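You operate a simulated robot arm through the tools that you are given. There is no shell and no other tool.

The job below is to be done with a simulated robot arm. You get a single attempt, and the scene is never put back.

TASK
Set the tile with the sucker against the spacer the tile label names, then sponge off the haze.
Fine: spacer in the open joint, tile slid up along the batten; grout sponge back. What is to be rubbed or washed off counts as gone when no trace of it is left.

The check looks at the end state, three seconds after you hand in, the way a careful person would. Anything else that was tipped, shoved, dropped, spilled or broken makes it a failure.

THE ROBOT
A 6-joint arm with a two-finger gripper, fixed in place. Base frame: the origin is on the floor under the middle of its stand, x ahead of it, y to its left, z up; the work surface is at about z = 0.77. Readings come in m, rad, newtons and seconds.
It reaches about 1.572 m from its shoulder. Its first joint turns from -2.897 to 2.897 rad. Payload 2.45 kg.
The TCP is the grasp point between the finger pads, 0.02 m short of the fingertips. In the tool frame z runs along the fingers and y along their closing line. The gripper opens to 0.14 m; its body begins 0.168 m behind the TCP.
Orientation is that of the tool frame in the base frame, as [roll, pitch, yaw] about the fixed x, y, z axes, in that order (R = Rz(yaw) Ry(pitch) Rx(roll)). With the fingers straight down and closing along the base's y, the tool's x points along the base's -x, its y along +y and its z along -z.

THE INTERFACE
- The arm moves only by the tool step_arm. Its argument "plan" is a list of rows, each an object (a shift or turn left out is 0, a gripper value left out holds the last) with "slide": the shift along the base's x, y, z in units of 200 mm (1.0 is 200 mm), a list of three; "angular": the turn, a rotation vector about the base's x, y, z in units of 60 degrees (1.0 is 60 degrees), a list of three; "hand": the opening in per cent of the stroke, from 0 (shut) to 100 (fully open). In form: [{"slide": [dx, dy, dz], "angular": [rx, ry, rz], "hand": hand}, ...]. A call has 1 to 20 rows; each row is the pose to reach, as a shift and turn from the pose commanded when the call began. A call with a number of a shift or a turn outside -1 to 1 is refused whole. Each row takes 0.2 s and may step no farther than 0.05 m and 0.15 rad from the row before; otherwise, or with a gripper value out of range, the whole call is refused. Where a pose cannot be reached the arm comes as near as it can. A force on the tool above 60 N (or 10 N above the force at the start of the call, whichever is more), or a blocked arm, ends the call early, and 0.2 s more pass. The fingers move at their own pace (about 0.045 m/s each) and stop on an object; they squeeze with about 22 N. The grip force told is the motor's: it shows also when the fingers shut on nothing. Time passes only in rows, and 0.2 s behind the last, so rows that repeat a pose let the fingers close. It gives the time, the measured TCP pose, the force on the tool (base axes), the opening and the grip force at its end, in the units of the frame above (readings bear some noise), with the torque about the TCP (base axes, N m) and any sound that the robot's microphone picked up.
- Cameras (640 x 400 px; columns grow to the right, rows downward): "scene" is fixed at [0.2192, 0.6484, 1.5196]; the picture's right is [-0.57, -0.82, 0.00], its down [-0.54, 0.37, -0.76] and it looks along [0.63, -0.43, -0.65] (base axes); focal length 332 px, centre (320, 200). "wrist" rides on the gripper at [0.078, 0.011, -0.209] in the tool frame; the picture's right is [-0.14, 0.99, 0.00], its down [-0.92, -0.13, -0.37] and it looks along [-0.36, -0.05, 0.93] (tool axes); focal length 280 px, centre (320, 200). There is no depth. A picture from a camera that has moved, and an enlarged one, comes with that camera's place and axes in the base frame and with its lens.
- camera(camera): a new picture of that camera. It takes no simulated time.
- inspect(camera, box): a new picture of the part [left, top, right, bottom] of that camera's present view, enlarged. It takes no simulated time.
- sign_off(): hands the job in; it is judged then, once.

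Nothing tells you positions but the pictures and the camera data. Unless the task says otherwise, let go and move clear before handing in.

The tools are called after "Request:" by a JSON object that holds its "method" and its "body". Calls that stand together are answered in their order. step_arm: Moves the arm, as the interface text tells. Its arguments: {"type":"object","properties":{"plan":{"type":"array","items":{"type":"object","properties":{"slide":{"type":"array","items":{"type":"number"}},"angular":{"type":"array","items":{"type":"number"}},"hand":{"type":"number"}}}}},"required":["plan"]} The other tools are called the same way: camera (camera) takes a picture; inspect (camera, box) takes an enlarged picture of a part of a camera's view; sign_off () hands the job in.

At the start:

```text
time: 0.0
ee_pos: [0.8429, 0.2122, 1.097]
orientation: [3.141, 0.0, 3.141]
force: [-0.1, 0.7, 0.4]
wrist_torque: [-0.02, 0.01, -0.01]
width: 0.1401
grip_force: 0.0
```

scene: 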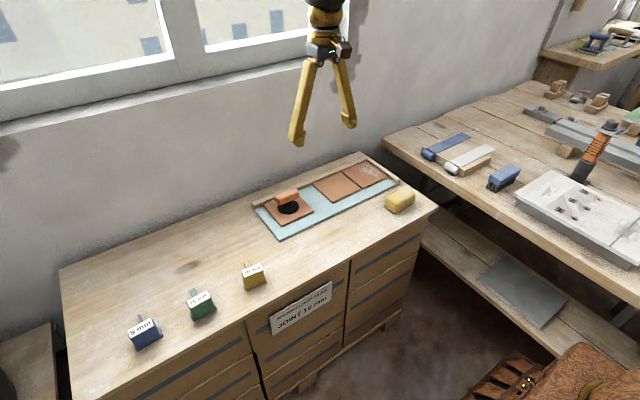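
wrist: 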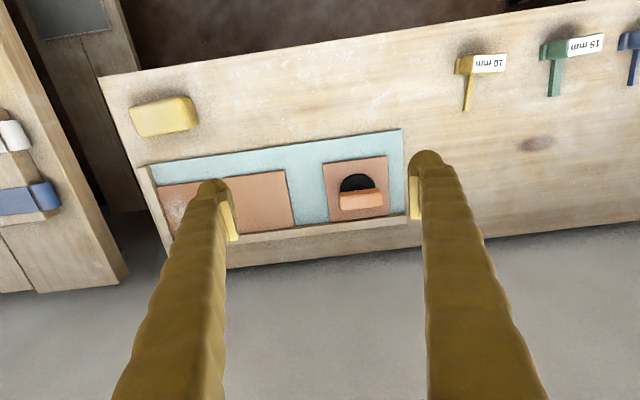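

I see a bench with a tile bed (two tiles set, one loose tile with a sucker on it), a sponge, and three spacers (5, 15 and 10 mm), with a label on the bench front. I'll look at the details first.

Request:
{"method": "inspect", "body": {"camera": "scene", "box": [240, 150, 440, 275]}}

Request:
{"method": "inspect", "body": {"camera": "scene", "box": [110, 240, 350, 390]}}

Request:
{"method": "inspect", "body": {"camera": "wrist", "box": [100, 80, 440, 280]}}

Request:
{"method": "inspect", "body": {"camera": "wrist", "box": [430, 20, 640, 150]}}

```text
3.20 times, centred on (340, 212) of scene
camera zoom: at [0.2192, 0.6484, 1.5196], right [-0.57, -0.82, 0.0], down [-0.54, 0.37, -0.76], along [0.63, -0.43, -0.65], focal length 1062 px, centre (256, 160)
```

zoom: 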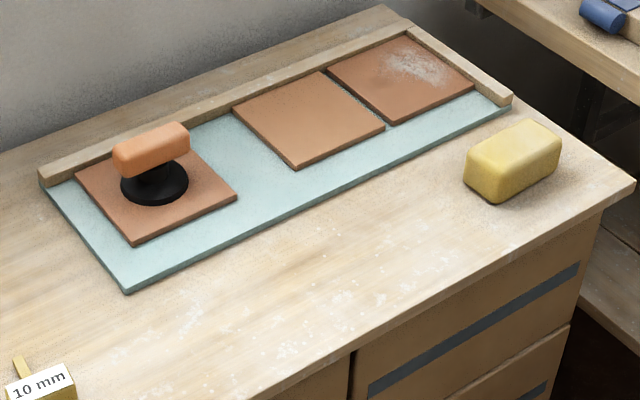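

```text
2.67 times, centred on (230, 315) of scene
camera zoom: at [0.2192, 0.6484, 1.5196], right [-0.57, -0.82, 0.0], down [-0.54, 0.37, -0.76], along [0.63, -0.43, -0.65], focal length 885 px, centre (560, -107)
```

zoom: 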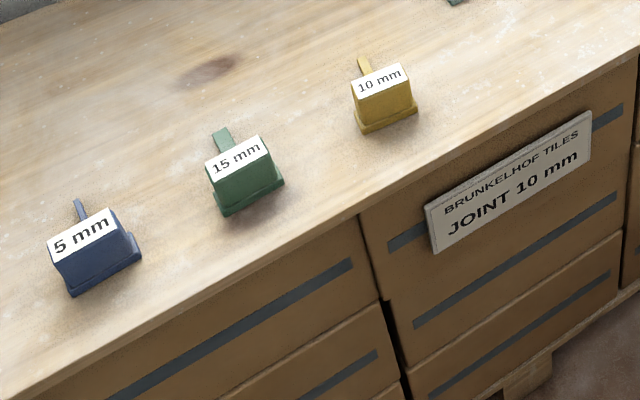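

```text
1.88 times, centred on (270, 180) of wrist
camera zoom: at [0.7631, 0.222, 1.3059], right [0.14, 0.99, 0.0], down [0.92, -0.13, 0.37], along [0.36, -0.05, -0.93], focal length 528 px, centre (414, 238)
```

zoom: 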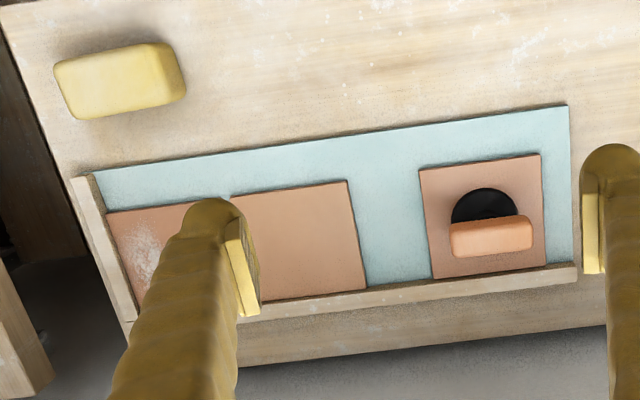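

```text
3.05 times, centred on (535, 85) of wrist
camera zoom: at [0.7631, 0.222, 1.3059], right [0.14, 0.99, 0.0], down [0.92, -0.13, 0.37], along [0.36, -0.05, -0.93], focal length 854 px, centre (-335, 550)
```

zoom: 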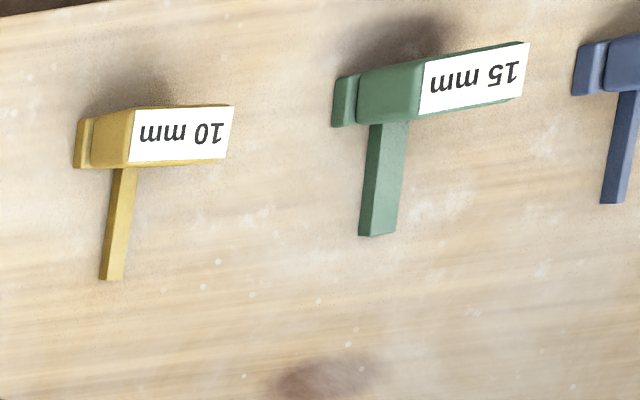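

The label says JOINT 10 mm, so the yellow 10 mm spacer is the right one, at roughly (0.80, 0.47). I'll move the wrist camera over the spacers for a closer measurement.

Request:
{"method": "step_arm", "body": {"plan": [{"slide": [-0.11, 0.16, -0.05]}, {"slide": [-0.22, 0.33, -0.1]}, {"slide": [-0.33, 0.5, -0.16]}, {"slide": [-0.44, 0.66, -0.22]}, {"slide": [-0.55, 0.83, -0.28]}, {"slide": [-0.66, 1.0, -0.34]}, {"slide": [-0.66, 1.0, -0.34]}]}}

Request:
{"method": "camera", "body": {"camera": "wrist"}}

Request:
{"method": "camera", "body": {"camera": "scene"}}

```text
time: 1.6
ee_pos: [0.7097, 0.4129, 1.0293]
orientation: [-3.142, 0.0, 3.141]
force: [-0.8, 0.2, 0.3]
wrist_torque: [0.01, 0.02, -0.01]
width: 0.1404
grip_force: 0.0
```

```text
taken
camera wrist: at [0.6308, 0.423, 1.2381], right [0.14, 0.99, 0.0], down [0.92, -0.13, 0.37], along [0.37, -0.05, -0.93], focal length 280 px, centre (320, 200)
```

wrist: 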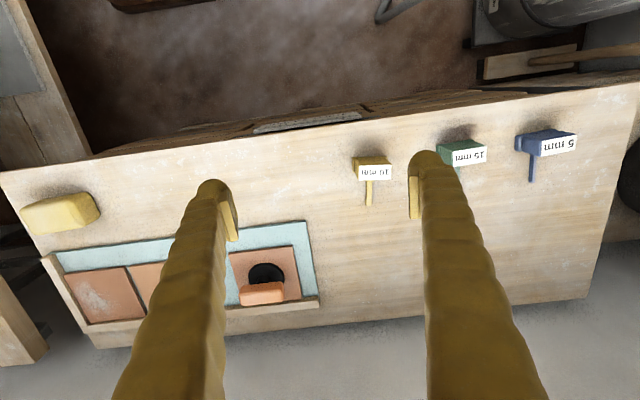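

```text
taken
```

scene: 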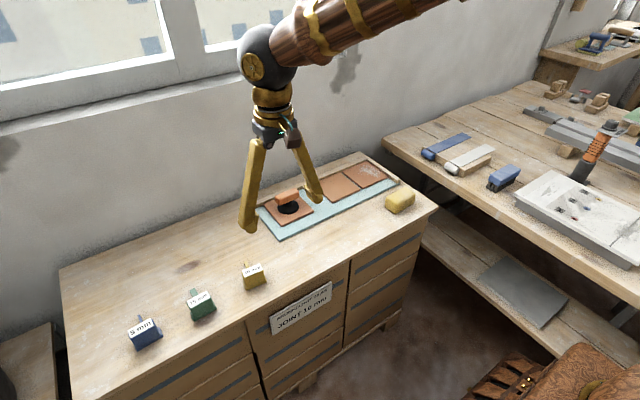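

The yellow spacer lies between the fingers in the view, with its blade toward the wall. I'll zoom in on it and measure.

Request:
{"method": "inspect", "body": {"camera": "wrist", "box": [335, 140, 415, 220]}}

Request:
{"method": "inspect", "body": {"camera": "scene", "box": [225, 250, 285, 300]}}

Request:
{"method": "inspect", "body": {"camera": "wrist", "box": [20, 180, 340, 340]}}

```text
5.00 times, centred on (375, 180) of wrist
camera zoom: at [0.6308, 0.423, 1.2381], right [0.14, 0.99, 0.0], down [0.92, -0.13, 0.37], along [0.37, -0.05, -0.93], focal length 1402 px, centre (45, 300)
```

zoom: 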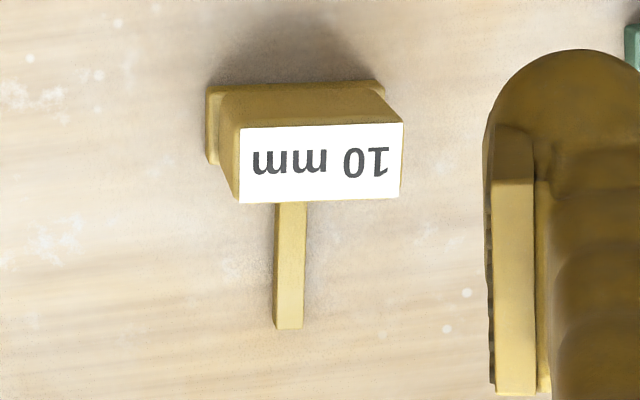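

```text
8.00 times, centred on (255, 275) of scene
camera zoom: at [0.2192, 0.6484, 1.5196], right [-0.57, -0.82, 0.0], down [-0.54, 0.37, -0.76], along [0.63, -0.43, -0.65], focal length 2655 px, centre (840, -400)
```

zoom: 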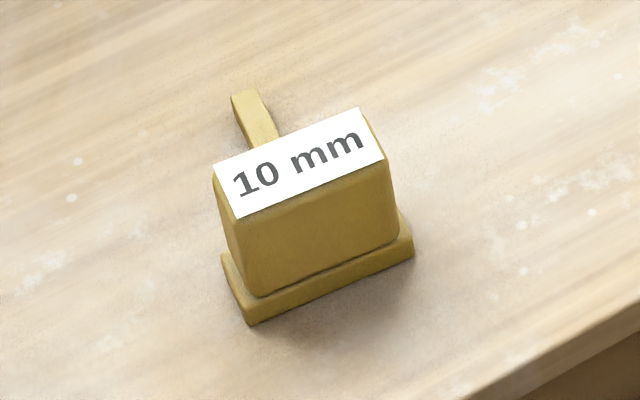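

```text
2.00 times, centred on (180, 260) of wrist
camera zoom: at [0.6308, 0.423, 1.2381], right [0.14, 0.99, 0.0], down [0.92, -0.13, 0.37], along [0.37, -0.05, -0.93], focal length 561 px, centre (600, 80)
```

zoom: 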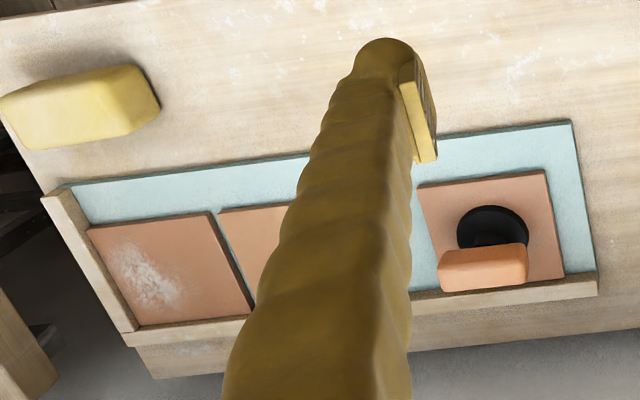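

The 10 mm spacer's block is about 50×24 mm and centred near (0.757, 0.490), with its top around z 0.82 and its blade pointing toward +x. Before touching anything I'll measure the tile bed from above.

Request:
{"method": "step_arm", "body": {"plan": [{"slide": [0.15, -0.17, 0.06]}, {"slide": [0.3, -0.34, 0.12]}, {"slide": [0.45, -0.5, 0.18]}, {"slide": [0.6, -0.66, 0.24]}, {"slide": [0.75, -0.82, 0.3]}, {"slide": [0.9, -0.98, 0.35]}, {"slide": [1.0, -1.0, 0.35]}]}}

Request:
{"method": "step_arm", "body": {"plan": [{"slide": [0.15, -0.15, 0.0]}, {"slide": [0.2, -0.32, 0.0]}, {"slide": [0.2, -0.32, 0.0]}]}}

Request:
{"method": "camera", "body": {"camera": "wrist"}}

Request:
{"method": "camera", "body": {"camera": "scene"}}

```text
time: 3.2
ee_pos: [0.9097, 0.2109, 1.0994]
orientation: [-3.141, -0.001, -3.141]
force: [0.1, -0.1, 0.2]
wrist_torque: [0.04, -0.04, -0.01]
width: 0.1399
grip_force: 0.1
```

```text
time: 4.0
ee_pos: [0.95, 0.1464, 1.0988]
orientation: [3.141, 0.0, -3.142]
force: [-0.6, -0.6, -0.1]
wrist_torque: [0.0, 0.01, 0.03]
width: 0.14
grip_force: 0.1
```

```text
taken
camera wrist: at [0.872, 0.1573, 1.3084], right [0.14, 0.99, 0.0], down [0.92, -0.13, 0.37], along [0.37, -0.05, -0.93], focal length 280 px, centre (320, 200)
```

wrist: 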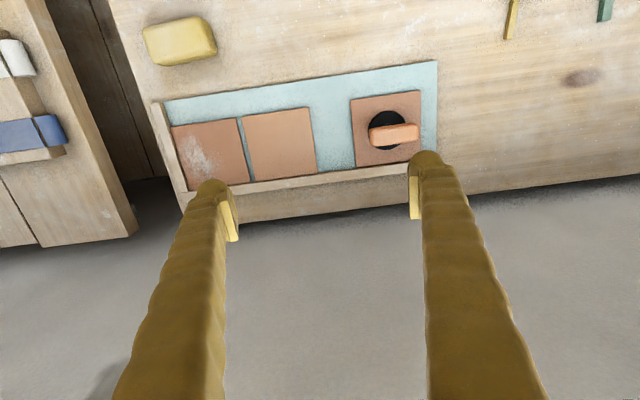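

```text
taken
```

scene: 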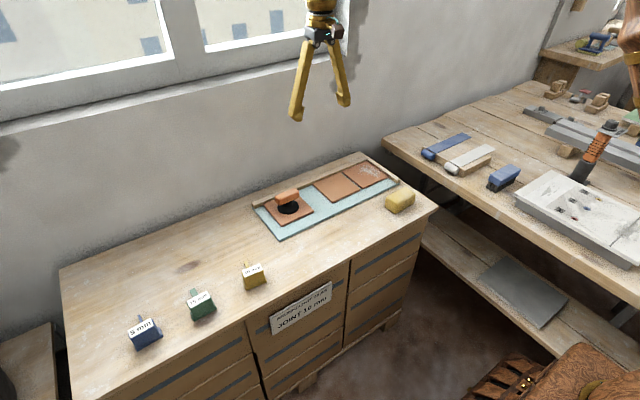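

Request:
{"method": "inspect", "body": {"camera": "wrist", "box": [140, 60, 300, 200]}}

Request:
{"method": "inspect", "body": {"camera": "wrist", "box": [290, 50, 450, 190]}}

Request:
{"method": "inspect", "body": {"camera": "wrist", "box": [120, 0, 240, 80]}}

```text
2.86 times, centred on (220, 130) of wrist
camera zoom: at [0.872, 0.1573, 1.3084], right [0.14, 0.99, 0.0], down [0.92, -0.13, 0.37], along [0.37, -0.05, -0.93], focal length 801 px, centre (606, 400)
```

zoom: 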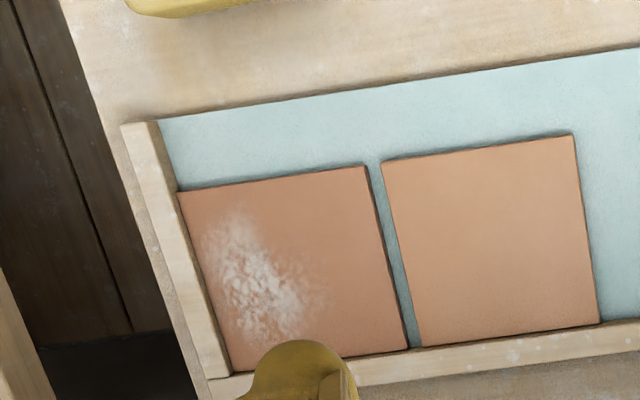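

```text
2.86 times, centred on (370, 120) of wrist
camera zoom: at [0.872, 0.1573, 1.3084], right [0.14, 0.99, 0.0], down [0.92, -0.13, 0.37], along [0.37, -0.05, -0.93], focal length 801 px, centre (177, 429)
```

zoom: 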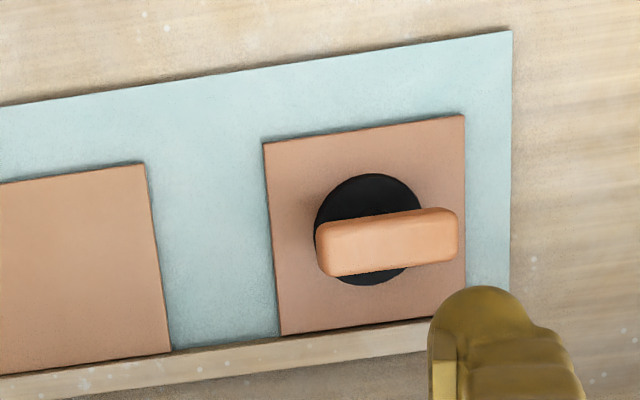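

```text
5.00 times, centred on (180, 40) of wrist
camera zoom: at [0.872, 0.1573, 1.3084], right [0.14, 0.99, 0.0], down [0.92, -0.13, 0.37], along [0.37, -0.05, -0.93], focal length 1402 px, centre (1020, 1000)
```

zoom: 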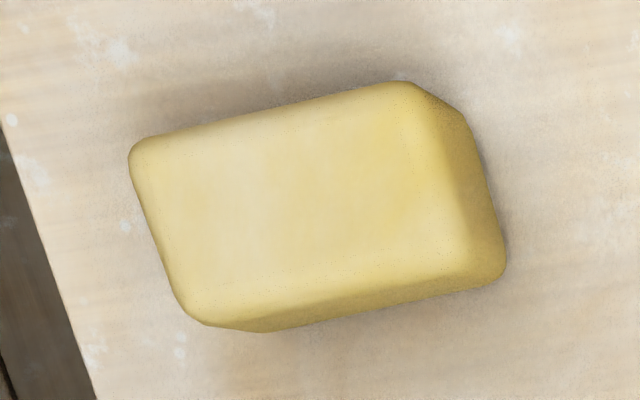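

The three tiles are about 123 mm square with their front edges near x = 0.898. The open joint runs from y ≈ 0.133 to 0.2075, the haze is on the far tile and the sponge is near (0.77, -0.06). Next I'll go above the 10 mm spacer to locate it precisely.

Request:
{"method": "step_arm", "body": {"plan": [{"slide": [-0.15, 0.18, 0]}, {"slide": [-0.3, 0.36, 0]}, {"slide": [-0.45, 0.54, 0]}, {"slide": [-0.6, 0.72, 0]}, {"slide": [-0.75, 0.9, 0]}, {"slide": [-0.8, 0.95, 0]}]}}

Request:
{"method": "step_arm", "body": {"plan": [{"slide": [-0.03, 0.16, -0.15]}, {"slide": [-0.06, 0.32, -0.3]}, {"slide": [-0.1, 0.48, -0.45]}, {"slide": [-0.13, 0.64, -0.6]}, {"slide": [-0.165, 0.77, -0.75]}, {"slide": [-0.165, 0.77, -0.75]}]}}

Request:
{"method": "camera", "body": {"camera": "wrist"}}

Request:
{"method": "camera", "body": {"camera": "scene"}}

```text
time: 5.4
ee_pos: [0.7887, 0.3384, 1.1]
orientation: [-3.141, 0.0, 3.14]
force: [0.6, 0.4, -0.2]
wrist_torque: [-0.02, -0.01, 0.01]
width: 0.1404
grip_force: 0.1
```

```text
time: 6.8
ee_pos: [0.757, 0.4915, 0.9496]
orientation: [3.141, -0.001, 3.142]
force: [0.2, 0.1, -0.8]
wrist_torque: [-0.02, 0.01, 0.01]
width: 0.1398
grip_force: 0.1
```

```text
taken
camera wrist: at [0.6789, 0.5022, 1.1587], right [0.14, 0.99, 0.0], down [0.92, -0.13, 0.37], along [0.36, -0.05, -0.93], focal length 280 px, centre (320, 200)
```

wrist: 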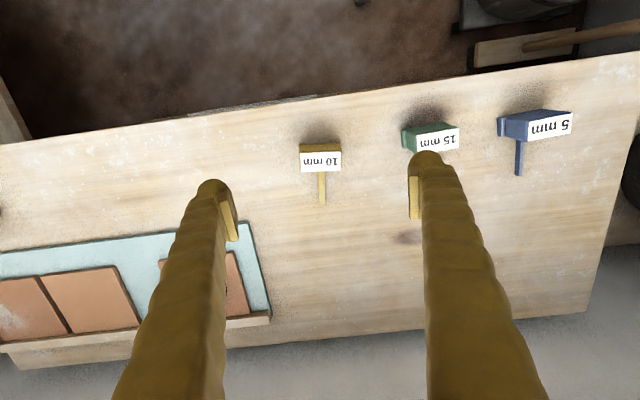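

```text
taken
```

scene: 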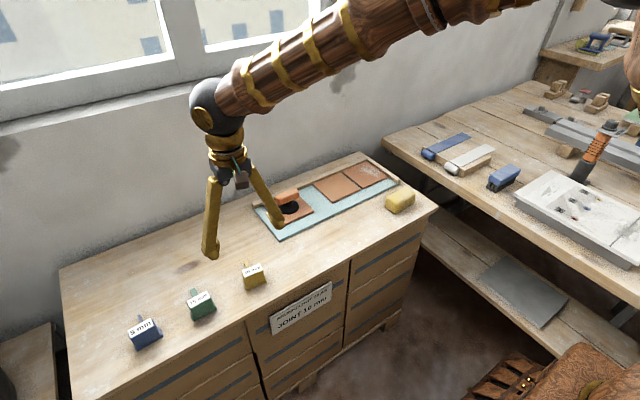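

Request:
{"method": "inspect", "body": {"camera": "wrist", "box": [280, 130, 360, 210]}}

Request:
{"method": "inspect", "body": {"camera": "wrist", "box": [180, 100, 460, 275]}}

```text
5.00 times, centred on (320, 170) of wrist
camera zoom: at [0.6789, 0.5022, 1.1587], right [0.14, 0.99, 0.0], down [0.92, -0.13, 0.37], along [0.36, -0.05, -0.93], focal length 1402 px, centre (320, 350)
```

zoom: 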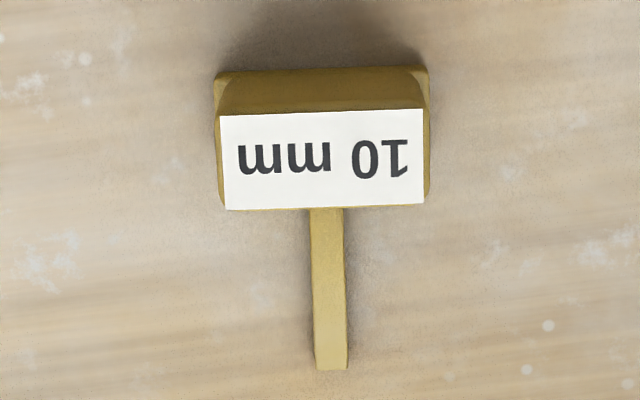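

```text
2.29 times, centred on (320, 188) of wrist
camera zoom: at [0.6789, 0.5022, 1.1587], right [0.14, 0.99, 0.0], down [0.92, -0.13, 0.37], along [0.36, -0.05, -0.93], focal length 641 px, centre (320, 229)
```

zoom: 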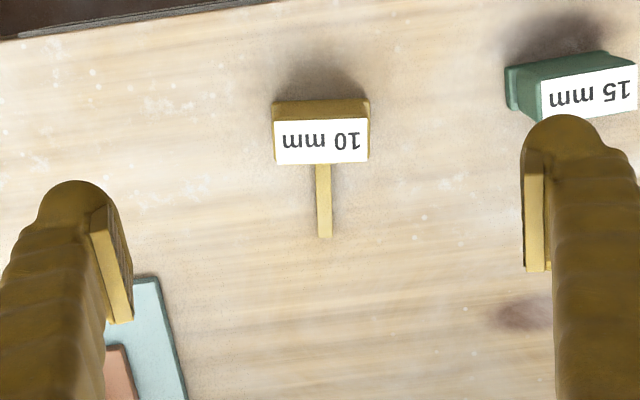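

The spacer is turned about -6° in yaw, and its block centre is at (0.762, 0.491) with the top at z ≈ 0.822. I'll narrow the fingers to clear the 15 mm spacer, match the yaw and descend partway.

Request:
{"method": "step_arm", "body": {"plan": [{"slide": [0.025, 0, 0], "angular": [0, 0, -0.05], "hand": 58}, {"slide": [0.025, 0, 0], "angular": [0, 0, -0.102], "hand": 58}, {"slide": [0.025, 0, -0.1], "angular": [0, 0, -0.102], "hand": 58}, {"slide": [0.025, 0, -0.2], "angular": [0, 0, -0.102], "hand": 58}, {"slide": [0.025, 0, -0.3], "angular": [0, 0, -0.102], "hand": 58}, {"slide": [0.025, 0, -0.4], "angular": [0, 0, -0.102], "hand": 58}, {"slide": [0.025, 0, -0.4], "angular": [0, 0, -0.102], "hand": 58}]}}

Request:
{"method": "camera", "body": {"camera": "wrist"}}

Request:
{"method": "inspect", "body": {"camera": "scene", "box": [170, 180, 330, 300]}}

```text
time: 8.4
ee_pos: [0.7622, 0.4914, 0.8695]
orientation: [3.14, 0.001, 3.035]
force: [-0.8, 0.2, 0.8]
wrist_torque: [0.01, 0.01, 0.04]
width: 0.0814
grip_force: 0.1
```

```text
taken
camera wrist: at [0.6849, 0.5102, 1.0784], right [0.24, 0.97, 0.0], down [0.9, -0.23, 0.37], along [0.36, -0.09, -0.93], focal length 280 px, centre (320, 200)
```

wrist: 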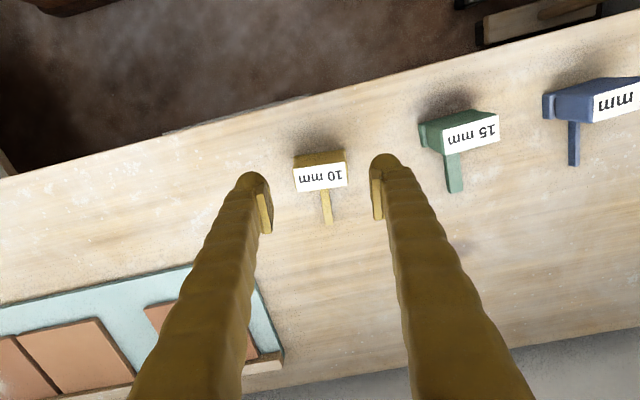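

```text
3.33 times, centred on (250, 240) of scene
camera zoom: at [0.2192, 0.6484, 1.5196], right [-0.57, -0.82, 0.0], down [-0.54, 0.37, -0.76], along [0.63, -0.43, -0.65], focal length 1106 px, centre (553, 67)
```

zoom: 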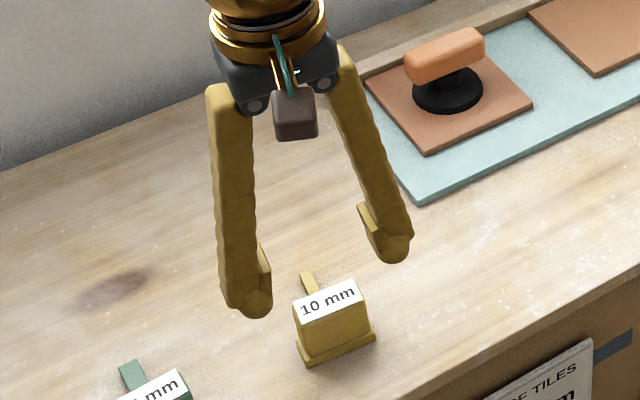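

Request:
{"method": "inspect", "body": {"camera": "wrist", "box": [230, 130, 410, 250]}}

```text
3.33 times, centred on (320, 190) of wrist
camera zoom: at [0.6849, 0.5102, 1.0784], right [0.24, 0.97, 0.0], down [0.9, -0.23, 0.37], along [0.36, -0.09, -0.93], focal length 935 px, centre (320, 233)
```

zoom: 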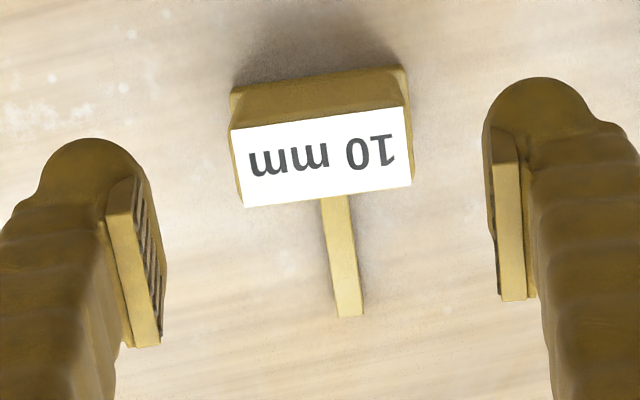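

The gripper is aligned with the block to within about 1 mm. I'll descend to grasp height and close.

Request:
{"method": "step_arm", "body": {"plan": [{"slide": [0, 0, -0.1], "hand": 58}, {"slide": [0, 0, -0.2], "hand": 58}, {"slide": [0, 0, -0.295], "hand": 58}, {"slide": [0, 0, -0.295], "hand": 58}]}}

Request:
{"method": "step_arm", "body": {"plan": [{"hand": 30}, {"hand": 20}, {"hand": 10}, {"hand": 0}, {"hand": 0}, {"hand": 0}]}}

Request:
{"method": "camera", "body": {"camera": "wrist"}}

Request:
{"method": "inspect", "body": {"camera": "scene", "box": [170, 200, 330, 320]}}

```text
time: 9.4
ee_pos: [0.7605, 0.4918, 0.81]
orientation: [3.141, -0.001, 3.036]
force: [-0.4, 0.2, -0.2]
wrist_torque: [0.02, -0.01, -0.01]
width: 0.0814
grip_force: 0.1
```

```text
time: 10.8
ee_pos: [0.7609, 0.4919, 0.81]
orientation: [-3.141, 0.001, 3.035]
force: [0.5, -0.5, -0.3]
wrist_torque: [0.02, 0.03, 0.0]
width: 0.0529
grip_force: 21.8
```

```text
taken
camera wrist: at [0.6842, 0.5104, 1.019], right [0.24, 0.97, 0.0], down [0.9, -0.23, 0.37], along [0.36, -0.09, -0.93], focal length 280 px, centre (320, 200)
```

wrist: 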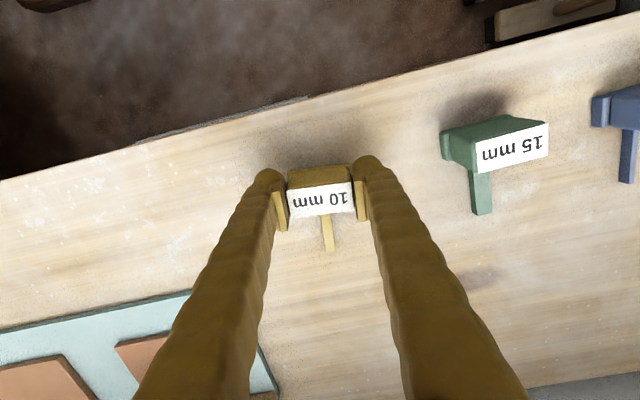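

```text
3.33 times, centred on (250, 260) of scene
camera zoom: at [0.2192, 0.6484, 1.5196], right [-0.57, -0.82, 0.0], down [-0.54, 0.37, -0.76], along [0.63, -0.43, -0.65], focal length 1106 px, centre (553, 0)
```

zoom: 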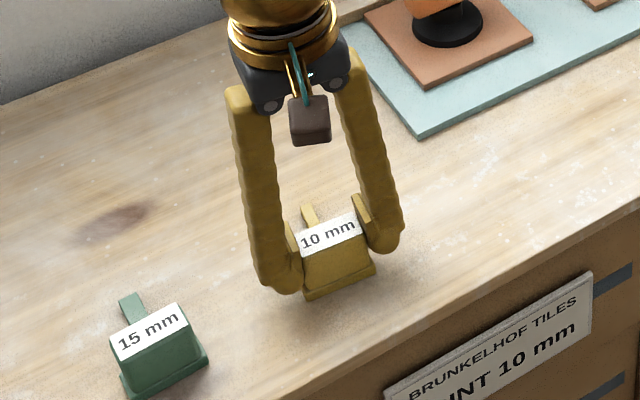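

The spacer is gripped firmly at 22 N. I'll lift it, turn it back by 6° and carry it in front of the open joint while staying clear of the sucker.

Request:
{"method": "step_arm", "body": {"plan": [{"slide": [0, 0, 0.1]}, {"slide": [0, 0, 0.25]}, {"slide": [0, 0, 0.4]}, {"slide": [0, 0, 0.55], "angular": [0, 0, 0.05]}, {"slide": [0, -0.2, 0.55], "angular": [0, 0, 0.102]}, {"slide": [0, -0.4, 0.55], "angular": [0, 0, 0.102]}, {"slide": [0, -0.6, 0.55], "angular": [0, 0, 0.102]}, {"slide": [0, -0.8, 0.55], "angular": [0, 0, 0.102]}, {"slide": [0, -1.0, 0.55], "angular": [0, 0, 0.102]}, {"slide": [0, -1.0, 0.55], "angular": [0, 0, 0.102]}]}}

Request:
{"method": "camera", "body": {"camera": "wrist"}}

Request:
{"method": "camera", "body": {"camera": "scene"}}

```text
time: 13.0
ee_pos: [0.7616, 0.2922, 0.9192]
orientation: [3.141, 0.0, -3.14]
force: [0.4, -0.7, 0.2]
wrist_torque: [0.08, -0.01, 0.0]
width: 0.0528
grip_force: 22.1
```

```text
taken
camera wrist: at [0.6834, 0.3025, 1.1291], right [0.14, 0.99, 0.0], down [0.92, -0.13, 0.37], along [0.36, -0.05, -0.93], focal length 280 px, centre (320, 200)
```

wrist: 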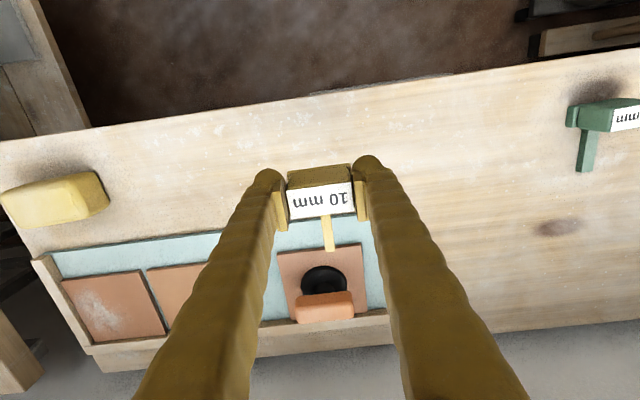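

```text
taken
```

scene: 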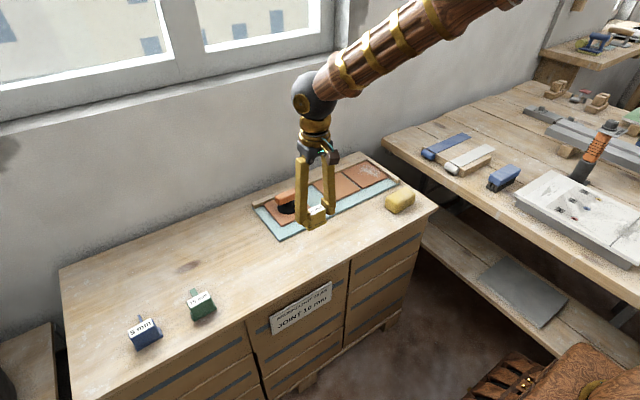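

The spacer is held level and aligned. I'll move above the joint mouth next to the middle tile.

Request:
{"method": "step_arm", "body": {"plan": [{"slide": [0, -0.2, 0]}, {"slide": [0, -0.4, 0]}, {"slide": [0, -0.6, 0]}, {"slide": [0, -0.72, 0]}, {"slide": [0.2, -0.72, 0]}, {"slide": [0.4, -0.72, 0]}, {"slide": [0.5, -0.72, 0]}, {"slide": [0.6, -0.72, -0.05]}, {"slide": [0.6, -0.72, -0.2]}, {"slide": [0.6, -0.72, -0.3]}, {"slide": [0.6, -0.72, -0.3]}]}}

Request:
{"method": "camera", "body": {"camera": "wrist"}}

Request:
{"method": "inspect", "body": {"camera": "scene", "box": [250, 130, 430, 260]}}

Request:
{"method": "inspect", "body": {"camera": "wrist", "box": [240, 150, 400, 270]}}

```text
time: 15.4
ee_pos: [0.8815, 0.1474, 0.8596]
orientation: [-3.141, 0.0, 3.14]
force: [-0.2, -0.1, -0.4]
wrist_torque: [-0.01, 0.0, 0.03]
width: 0.0526
grip_force: 21.6
```

```text
taken
camera wrist: at [0.8031, 0.1574, 1.0689], right [0.14, 0.99, 0.0], down [0.92, -0.13, 0.37], along [0.37, -0.05, -0.93], focal length 280 px, centre (320, 200)
```

wrist: 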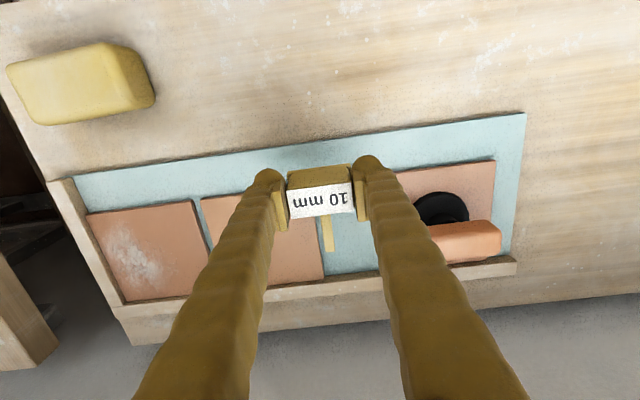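

```text
3.08 times, centred on (340, 195) of scene
camera zoom: at [0.2192, 0.6484, 1.5196], right [-0.57, -0.82, 0.0], down [-0.54, 0.37, -0.76], along [0.63, -0.43, -0.65], focal length 1021 px, centre (258, 215)
```

zoom: 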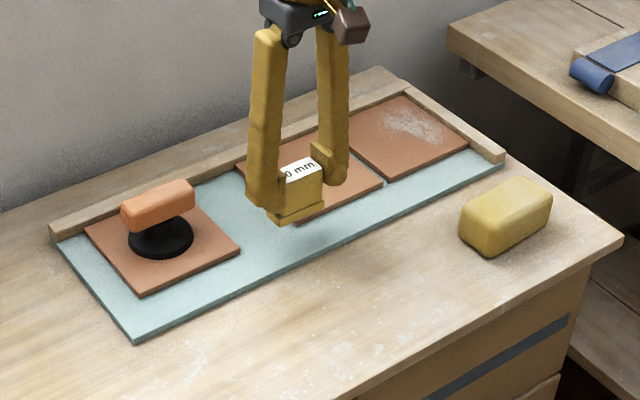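

```text
3.33 times, centred on (320, 210) of wrist
camera zoom: at [0.8031, 0.1574, 1.0689], right [0.14, 0.99, 0.0], down [0.92, -0.13, 0.37], along [0.37, -0.05, -0.93], focal length 935 px, centre (320, 167)
```

zoom: 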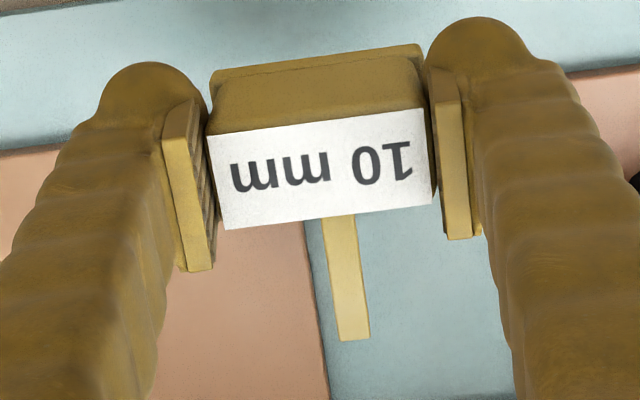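

The blade is at y ≈ 0.147 and the middle tile's edge at y ≈ 0.133, with the flange a few mm short of the tile's front edge. I'll shift 4 mm toward the tile and lower most of the way.

Request:
{"method": "step_arm", "body": {"plan": [{"slide": [0, -0.02, -0.06]}, {"slide": [0, -0.02, -0.12]}, {"slide": [0, -0.02, -0.17]}, {"slide": [0, -0.02, -0.19]}, {"slide": [0, -0.02, -0.19]}]}}

Request:
{"method": "inspect", "body": {"camera": "wrist", "box": [240, 150, 400, 270]}}

Request:
{"method": "inspect", "body": {"camera": "scene", "box": [290, 170, 370, 230]}}

```text
time: 16.6
ee_pos: [0.8814, 0.1434, 0.8223]
orientation: [3.141, 0.001, 3.141]
force: [-0.2, -0.5, -0.9]
wrist_torque: [0.0, -0.02, -0.01]
width: 0.0527
grip_force: 22.0
```

```text
3.33 times, centred on (320, 210) of wrist
camera zoom: at [0.8028, 0.154, 1.031], right [0.14, 0.99, 0.0], down [0.92, -0.13, 0.37], along [0.37, -0.05, -0.93], focal length 935 px, centre (320, 167)
```

zoom: 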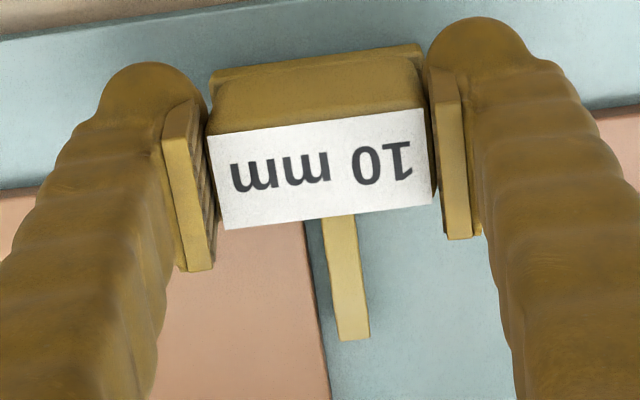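

```text
6.67 times, centred on (330, 200) of scene
camera zoom: at [0.2192, 0.6484, 1.5196], right [-0.57, -0.82, 0.0], down [-0.54, 0.37, -0.76], along [0.63, -0.43, -0.65], focal length 2212 px, centre (253, 200)
```

zoom: 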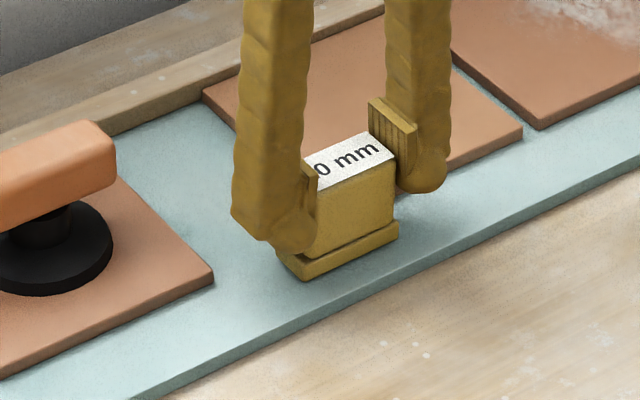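

The blade is clear of the tile edge by about 5.5 mm and the spacer is just above the mat. I'll lower in small steps and watch the force.

Request:
{"method": "step_arm", "body": {"plan": [{"slide": [0, 0, -0.01]}, {"slide": [0, 0, -0.02]}, {"slide": [0, 0, -0.02]}]}}

Request:
{"method": "step_arm", "body": {"plan": [{"slide": [0, 0, -0.01]}, {"slide": [0, 0, -0.01]}]}}

```text
time: 17.4
ee_pos: [0.8804, 0.1431, 0.819]
orientation: [-3.141, 0.0, -3.141]
force: [0.3, -2.0, 15.6]
wrist_torque: [0.01, -0.06, 0.0]
width: 0.0528
grip_force: 22.0
```

```text
time: 18.0
ee_pos: [0.882, 0.1436, 0.816]
orientation: [-3.141, -0.001, 3.141]
force: [1.9, -0.7, 15.7]
wrist_torque: [0.01, -0.11, -0.01]
width: 0.0531
grip_force: 21.6
```

Request:
{"method": "inspect", "body": {"camera": "wrist", "box": [240, 150, 400, 270]}}

Request:
{"method": "inspect", "body": {"camera": "scene", "box": [290, 170, 370, 230]}}

```text
3.33 times, centred on (320, 210) of wrist
camera zoom: at [0.8032, 0.154, 1.0253], right [0.14, 0.99, 0.0], down [0.92, -0.13, 0.37], along [0.37, -0.05, -0.93], focal length 935 px, centre (320, 167)
```

zoom: 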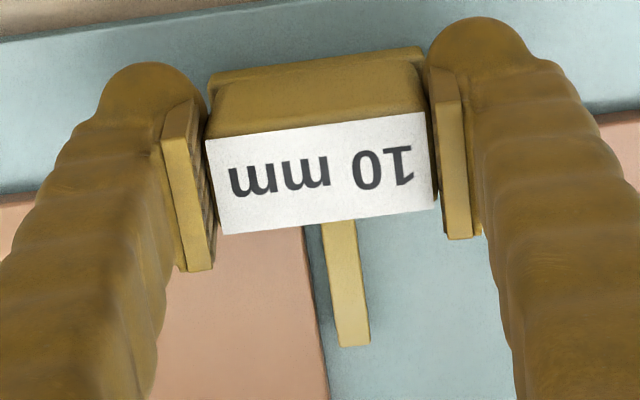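

```text
6.67 times, centred on (330, 200) of scene
camera zoom: at [0.2192, 0.6484, 1.5196], right [-0.57, -0.82, 0.0], down [-0.54, 0.37, -0.76], along [0.63, -0.43, -0.65], focal length 2212 px, centre (253, 200)
```

zoom: 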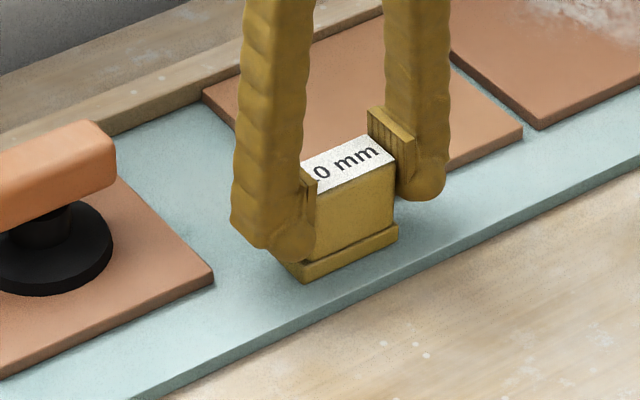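

The spacer is resting on the mat with about 15 N of contact force. I'll ease off slightly and nudge it sideways until the blade touches the middle tile.

Request:
{"method": "step_arm", "body": {"plan": [{"slide": [0, 0, 0.008]}, {"slide": [0, -0.01, 0.008]}, {"slide": [0, -0.02, 0.008]}, {"slide": [0, -0.02, 0.008]}]}}

Request:
{"method": "inspect", "body": {"camera": "wrist", "box": [280, 190, 360, 250]}}

```text
time: 19.0
ee_pos: [0.8815, 0.1387, 0.818]
orientation: [-3.141, 0.001, -3.141]
force: [0.3, -0.2, 0.4]
wrist_torque: [0.01, 0.0, 0.0]
width: 0.053
grip_force: 21.7
```

```text
6.67 times, centred on (320, 220) of wrist
camera zoom: at [0.8029, 0.15, 1.0264], right [0.14, 0.99, 0.0], down [0.92, -0.13, 0.37], along [0.36, -0.05, -0.93], focal length 1869 px, centre (320, 67)
```

zoom: 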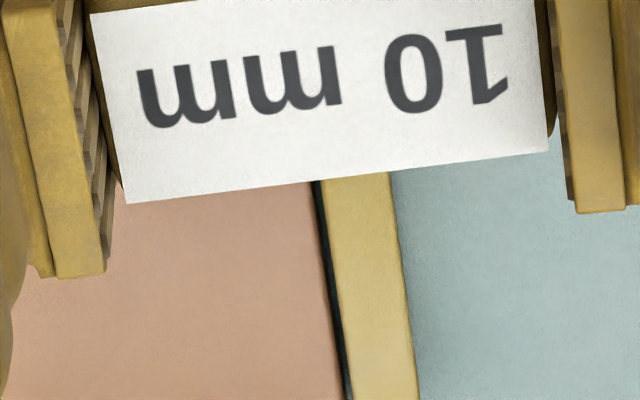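

The remaining gap is about 1.3 mm and the blade is parallel to the tile edge. I'll nudge in half-millimetre steps.

Request:
{"method": "step_arm", "body": {"plan": [{"slide": [0, -0.003, 0]}, {"slide": [0, -0.005, 0]}, {"slide": [0, -0.005, 0]}]}}

Request:
{"method": "inspect", "body": {"camera": "wrist", "box": [280, 190, 360, 250]}}

```text
time: 19.8
ee_pos: [0.8824, 0.1378, 0.8172]
orientation: [-3.14, -0.001, 3.141]
force: [0.3, 0.0, -0.7]
wrist_torque: [0.0, 0.02, 0.01]
width: 0.0526
grip_force: 22.0
```

```text
6.67 times, centred on (320, 220) of wrist
camera zoom: at [0.8031, 0.1491, 1.0263], right [0.14, 0.99, 0.0], down [0.92, -0.13, 0.37], along [0.37, -0.05, -0.93], focal length 1869 px, centre (320, 67)
```

zoom: 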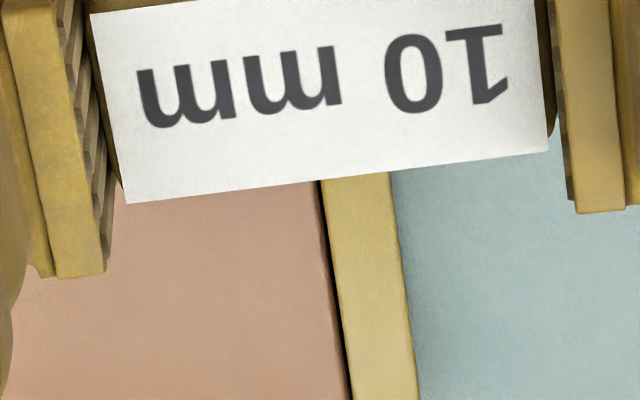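

Request:
{"method": "step_arm", "body": {"plan": [{"slide": [0, -0.0025, 0]}, {"slide": [0, -0.0025, 0]}]}}

Request:
{"method": "inspect", "body": {"camera": "wrist", "box": [280, 190, 360, 250]}}

Request:
{"method": "inspect", "body": {"camera": "wrist", "box": [220, 140, 420, 290]}}

```text
time: 20.4
ee_pos: [0.881, 0.1373, 0.8168]
orientation: [-3.141, -0.001, -3.14]
force: [-0.6, 1.1, 0.2]
wrist_torque: [0.01, -0.03, 0.0]
width: 0.0529
grip_force: 22.1
```

```text
6.67 times, centred on (320, 220) of wrist
camera zoom: at [0.8031, 0.1486, 1.0267], right [0.14, 0.99, 0.0], down [0.92, -0.13, 0.37], along [0.36, -0.05, -0.93], focal length 1869 px, centre (320, 67)
```

zoom: 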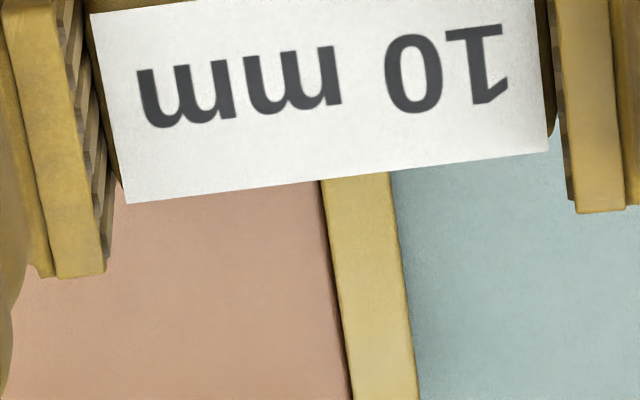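

```text
2.67 times, centred on (320, 215) of wrist
camera zoom: at [0.8031, 0.1486, 1.0267], right [0.14, 0.99, 0.0], down [0.92, -0.13, 0.37], along [0.36, -0.05, -0.93], focal length 748 px, centre (320, 160)
```

zoom: 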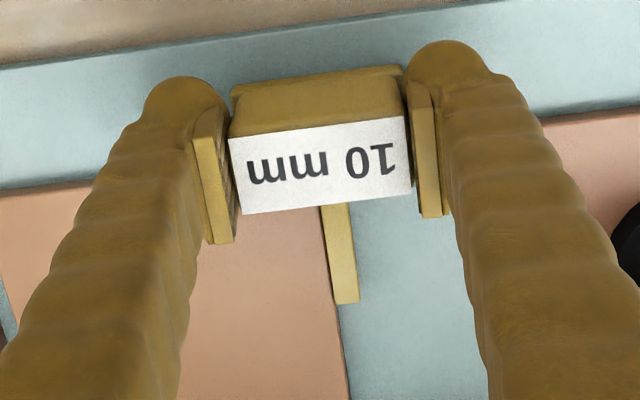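

The blade touches the middle tile (1 N). I'll settle it onto the mat, release and rise.

Request:
{"method": "step_arm", "body": {"plan": [{"slide": [0, 0, -0.006]}, {"slide": [0, 0, -0.006]}, {"slide": [0, 0, -0.006], "hand": 45}, {"slide": [0, 0, -0.006], "hand": 52}, {"slide": [0, 0, -0.006], "hand": 52}, {"slide": [0, 0, -0.006], "hand": 52}]}}

Request:
{"method": "step_arm", "body": {"plan": [{"slide": [0, 0, 0.05], "hand": 52}, {"slide": [0, 0, 0.2], "hand": 52}, {"slide": [0, 0, 0.4], "hand": 52}, {"slide": [0, 0, 0.6], "hand": 52}, {"slide": [-0.1, 0, 0.8], "hand": 52}, {"slide": [-0.2, 0, 0.9], "hand": 52}, {"slide": [-0.2, 0, 0.9], "hand": 52}]}}

Request:
{"method": "camera", "body": {"camera": "wrist"}}

Request:
{"method": "inspect", "body": {"camera": "scene", "box": [240, 150, 440, 275]}}

```text
time: 21.8
ee_pos: [0.8813, 0.1386, 0.8164]
orientation: [-3.141, 0.001, -3.142]
force: [-0.1, 0.6, 0.6]
wrist_torque: [0.0, -0.01, -0.02]
width: 0.0726
grip_force: 0.1
```

```text
time: 23.4
ee_pos: [0.8407, 0.138, 0.9977]
orientation: [3.142, -0.001, -3.14]
force: [0.7, 0.4, -0.2]
wrist_torque: [-0.02, -0.02, -0.01]
width: 0.0727
grip_force: 0.1
```

```text
taken
camera wrist: at [0.7629, 0.1482, 1.2064], right [0.14, 0.99, 0.0], down [0.92, -0.13, 0.37], along [0.36, -0.05, -0.93], focal length 280 px, centre (320, 200)
```

wrist: 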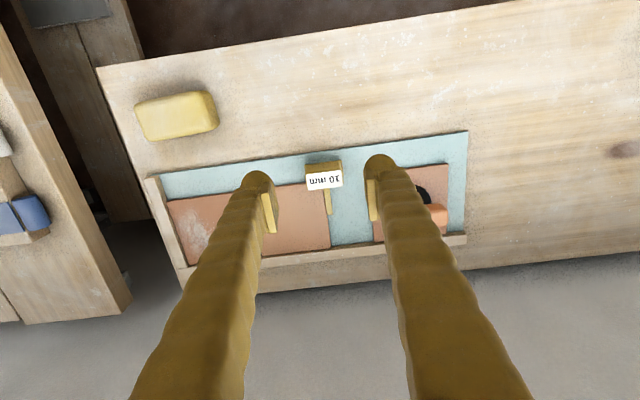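

```text
3.20 times, centred on (340, 212) of scene
camera zoom: at [0.2192, 0.6484, 1.5196], right [-0.57, -0.82, 0.0], down [-0.54, 0.37, -0.76], along [0.63, -0.43, -0.65], focal length 1062 px, centre (256, 160)
```

zoom: 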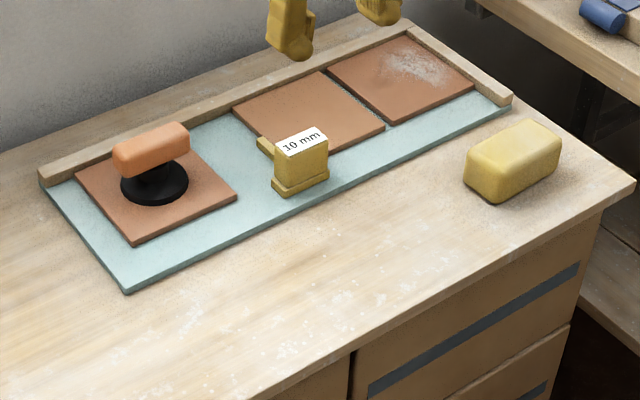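

The spacer stands in the joint. I'll take a closer look at its seating.

Request:
{"method": "inspect", "body": {"camera": "wrist", "box": [280, 140, 360, 230]}}

Request:
{"method": "inspect", "body": {"camera": "scene", "box": [310, 180, 370, 220]}}

```text
4.44 times, centred on (320, 185) of wrist
camera zoom: at [0.7629, 0.1482, 1.2064], right [0.14, 0.99, 0.0], down [0.92, -0.13, 0.37], along [0.36, -0.05, -0.93], focal length 1246 px, centre (320, 267)
```

zoom: 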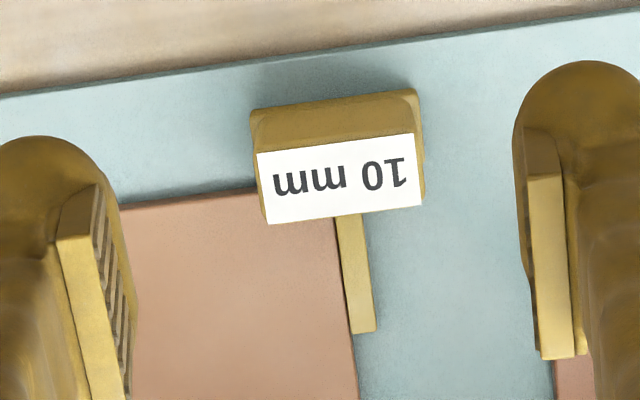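

```text
10.00 times, centred on (340, 200) of scene
camera zoom: at [0.2192, 0.6484, 1.5196], right [-0.57, -0.82, 0.0], down [-0.54, 0.37, -0.76], along [0.63, -0.43, -0.65], focal length 3318 px, centre (120, 200)
```

zoom: 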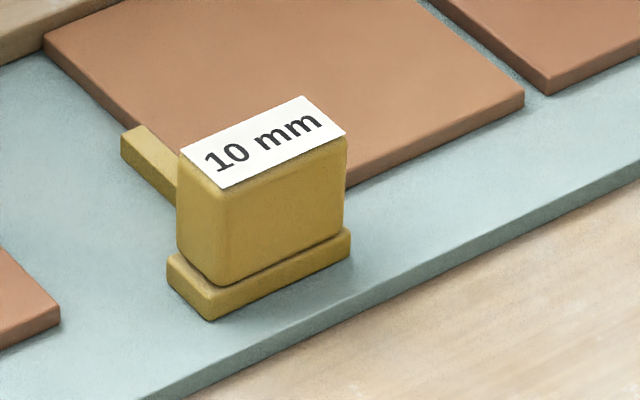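

The spacer is well seated and parallel. Next I'll go above the sucker handle and measure it.

Request:
{"method": "step_arm", "body": {"plan": [{"slide": [0.13, 0.15, 0], "hand": 86}, {"slide": [0.26, 0.3, 0], "hand": 86}, {"slide": [0.39, 0.45, 0], "hand": 86}, {"slide": [0.52, 0.6, 0], "hand": 86}, {"slide": [0.58, 0.65, 0], "hand": 86}, {"slide": [0.58, 0.65, 0], "hand": 86}]}}

Request:
{"method": "camera", "body": {"camera": "wrist"}}

Request:
{"method": "inspect", "body": {"camera": "wrist", "box": [240, 100, 400, 220]}}

Request:
{"method": "inspect", "body": {"camera": "scene", "box": [250, 160, 350, 240]}}

```text
time: 24.8
ee_pos: [0.9575, 0.268, 0.9965]
orientation: [3.141, 0.001, -3.14]
force: [0.4, -0.6, 0.0]
wrist_torque: [0.02, 0.0, -0.02]
width: 0.1203
grip_force: 0.1
```

```text
taken
camera wrist: at [0.8795, 0.2788, 1.2057], right [0.14, 0.99, 0.0], down [0.92, -0.13, 0.37], along [0.37, -0.05, -0.93], focal length 280 px, centre (320, 200)
```

wrist: 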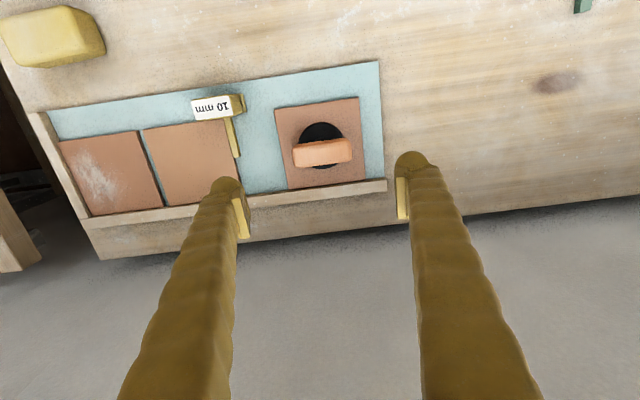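

```text
3.33 times, centred on (320, 160) of wrist
camera zoom: at [0.8795, 0.2788, 1.2057], right [0.14, 0.99, 0.0], down [0.92, -0.13, 0.37], along [0.37, -0.05, -0.93], focal length 935 px, centre (320, 333)
```

zoom: 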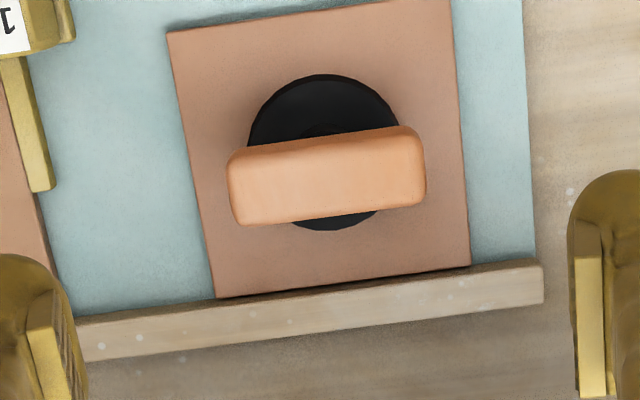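

```text
5.00 times, centred on (300, 200) of scene
camera zoom: at [0.2192, 0.6484, 1.5196], right [-0.57, -0.82, 0.0], down [-0.54, 0.37, -0.76], along [0.63, -0.43, -0.65], focal length 1659 px, centre (420, 200)
```

zoom: 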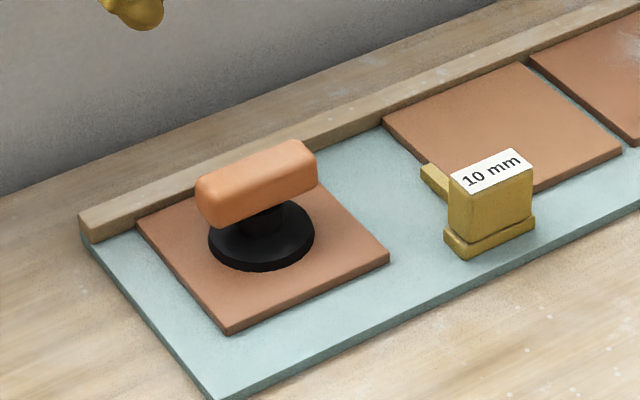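

The sucker bar is about 76 mm long along y, centred near (0.959, 0.270) at z ≈ 0.842. I'll descend and grip it by its ends.

Request:
{"method": "step_arm", "body": {"plan": [{"slide": [0.0075, 0.01, -0.2], "hand": 86}, {"slide": [0.0075, 0.01, -0.4], "hand": 86}, {"slide": [0.0075, 0.01, -0.55], "hand": 86}, {"slide": [0.0075, 0.01, -0.68], "hand": 86}, {"slide": [0.0075, 0.01, -0.772], "hand": 86}, {"slide": [0.0075, 0.01, -0.772], "hand": 86}]}}

Request:
{"method": "inspect", "body": {"camera": "wrist", "box": [200, 120, 440, 270]}}

Request:
{"method": "inspect", "body": {"camera": "scene", "box": [230, 130, 360, 230]}}

```text
time: 26.2
ee_pos: [0.9595, 0.2714, 0.8423]
orientation: [3.141, 0.001, -3.14]
force: [0.3, -0.1, 0.4]
wrist_torque: [0.01, -0.02, 0.03]
width: 0.1204
grip_force: 0.1
```

```text
2.67 times, centred on (320, 195) of wrist
camera zoom: at [0.881, 0.2809, 1.0504], right [0.14, 0.99, 0.0], down [0.92, -0.13, 0.37], along [0.37, -0.05, -0.93], focal length 748 px, centre (320, 213)
```

zoom: 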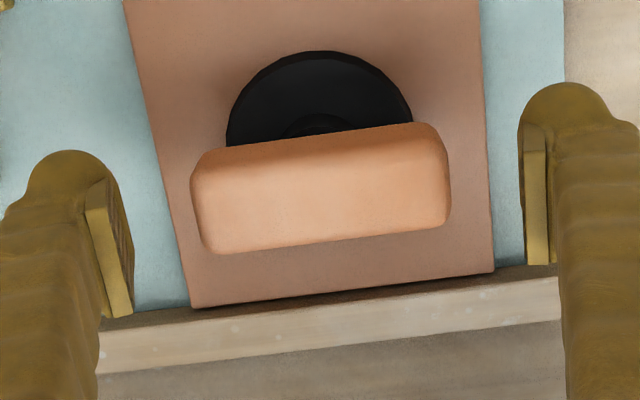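

```text
4.00 times, centred on (295, 180) of scene
camera zoom: at [0.2192, 0.6484, 1.5196], right [-0.57, -0.82, 0.0], down [-0.54, 0.37, -0.76], along [0.63, -0.43, -0.65], focal length 1327 px, centre (420, 280)
```

zoom: 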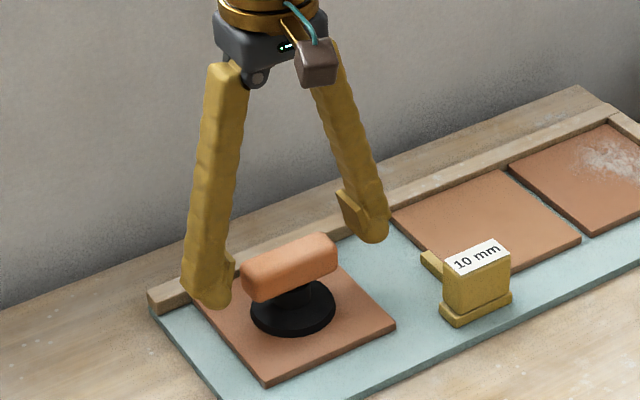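

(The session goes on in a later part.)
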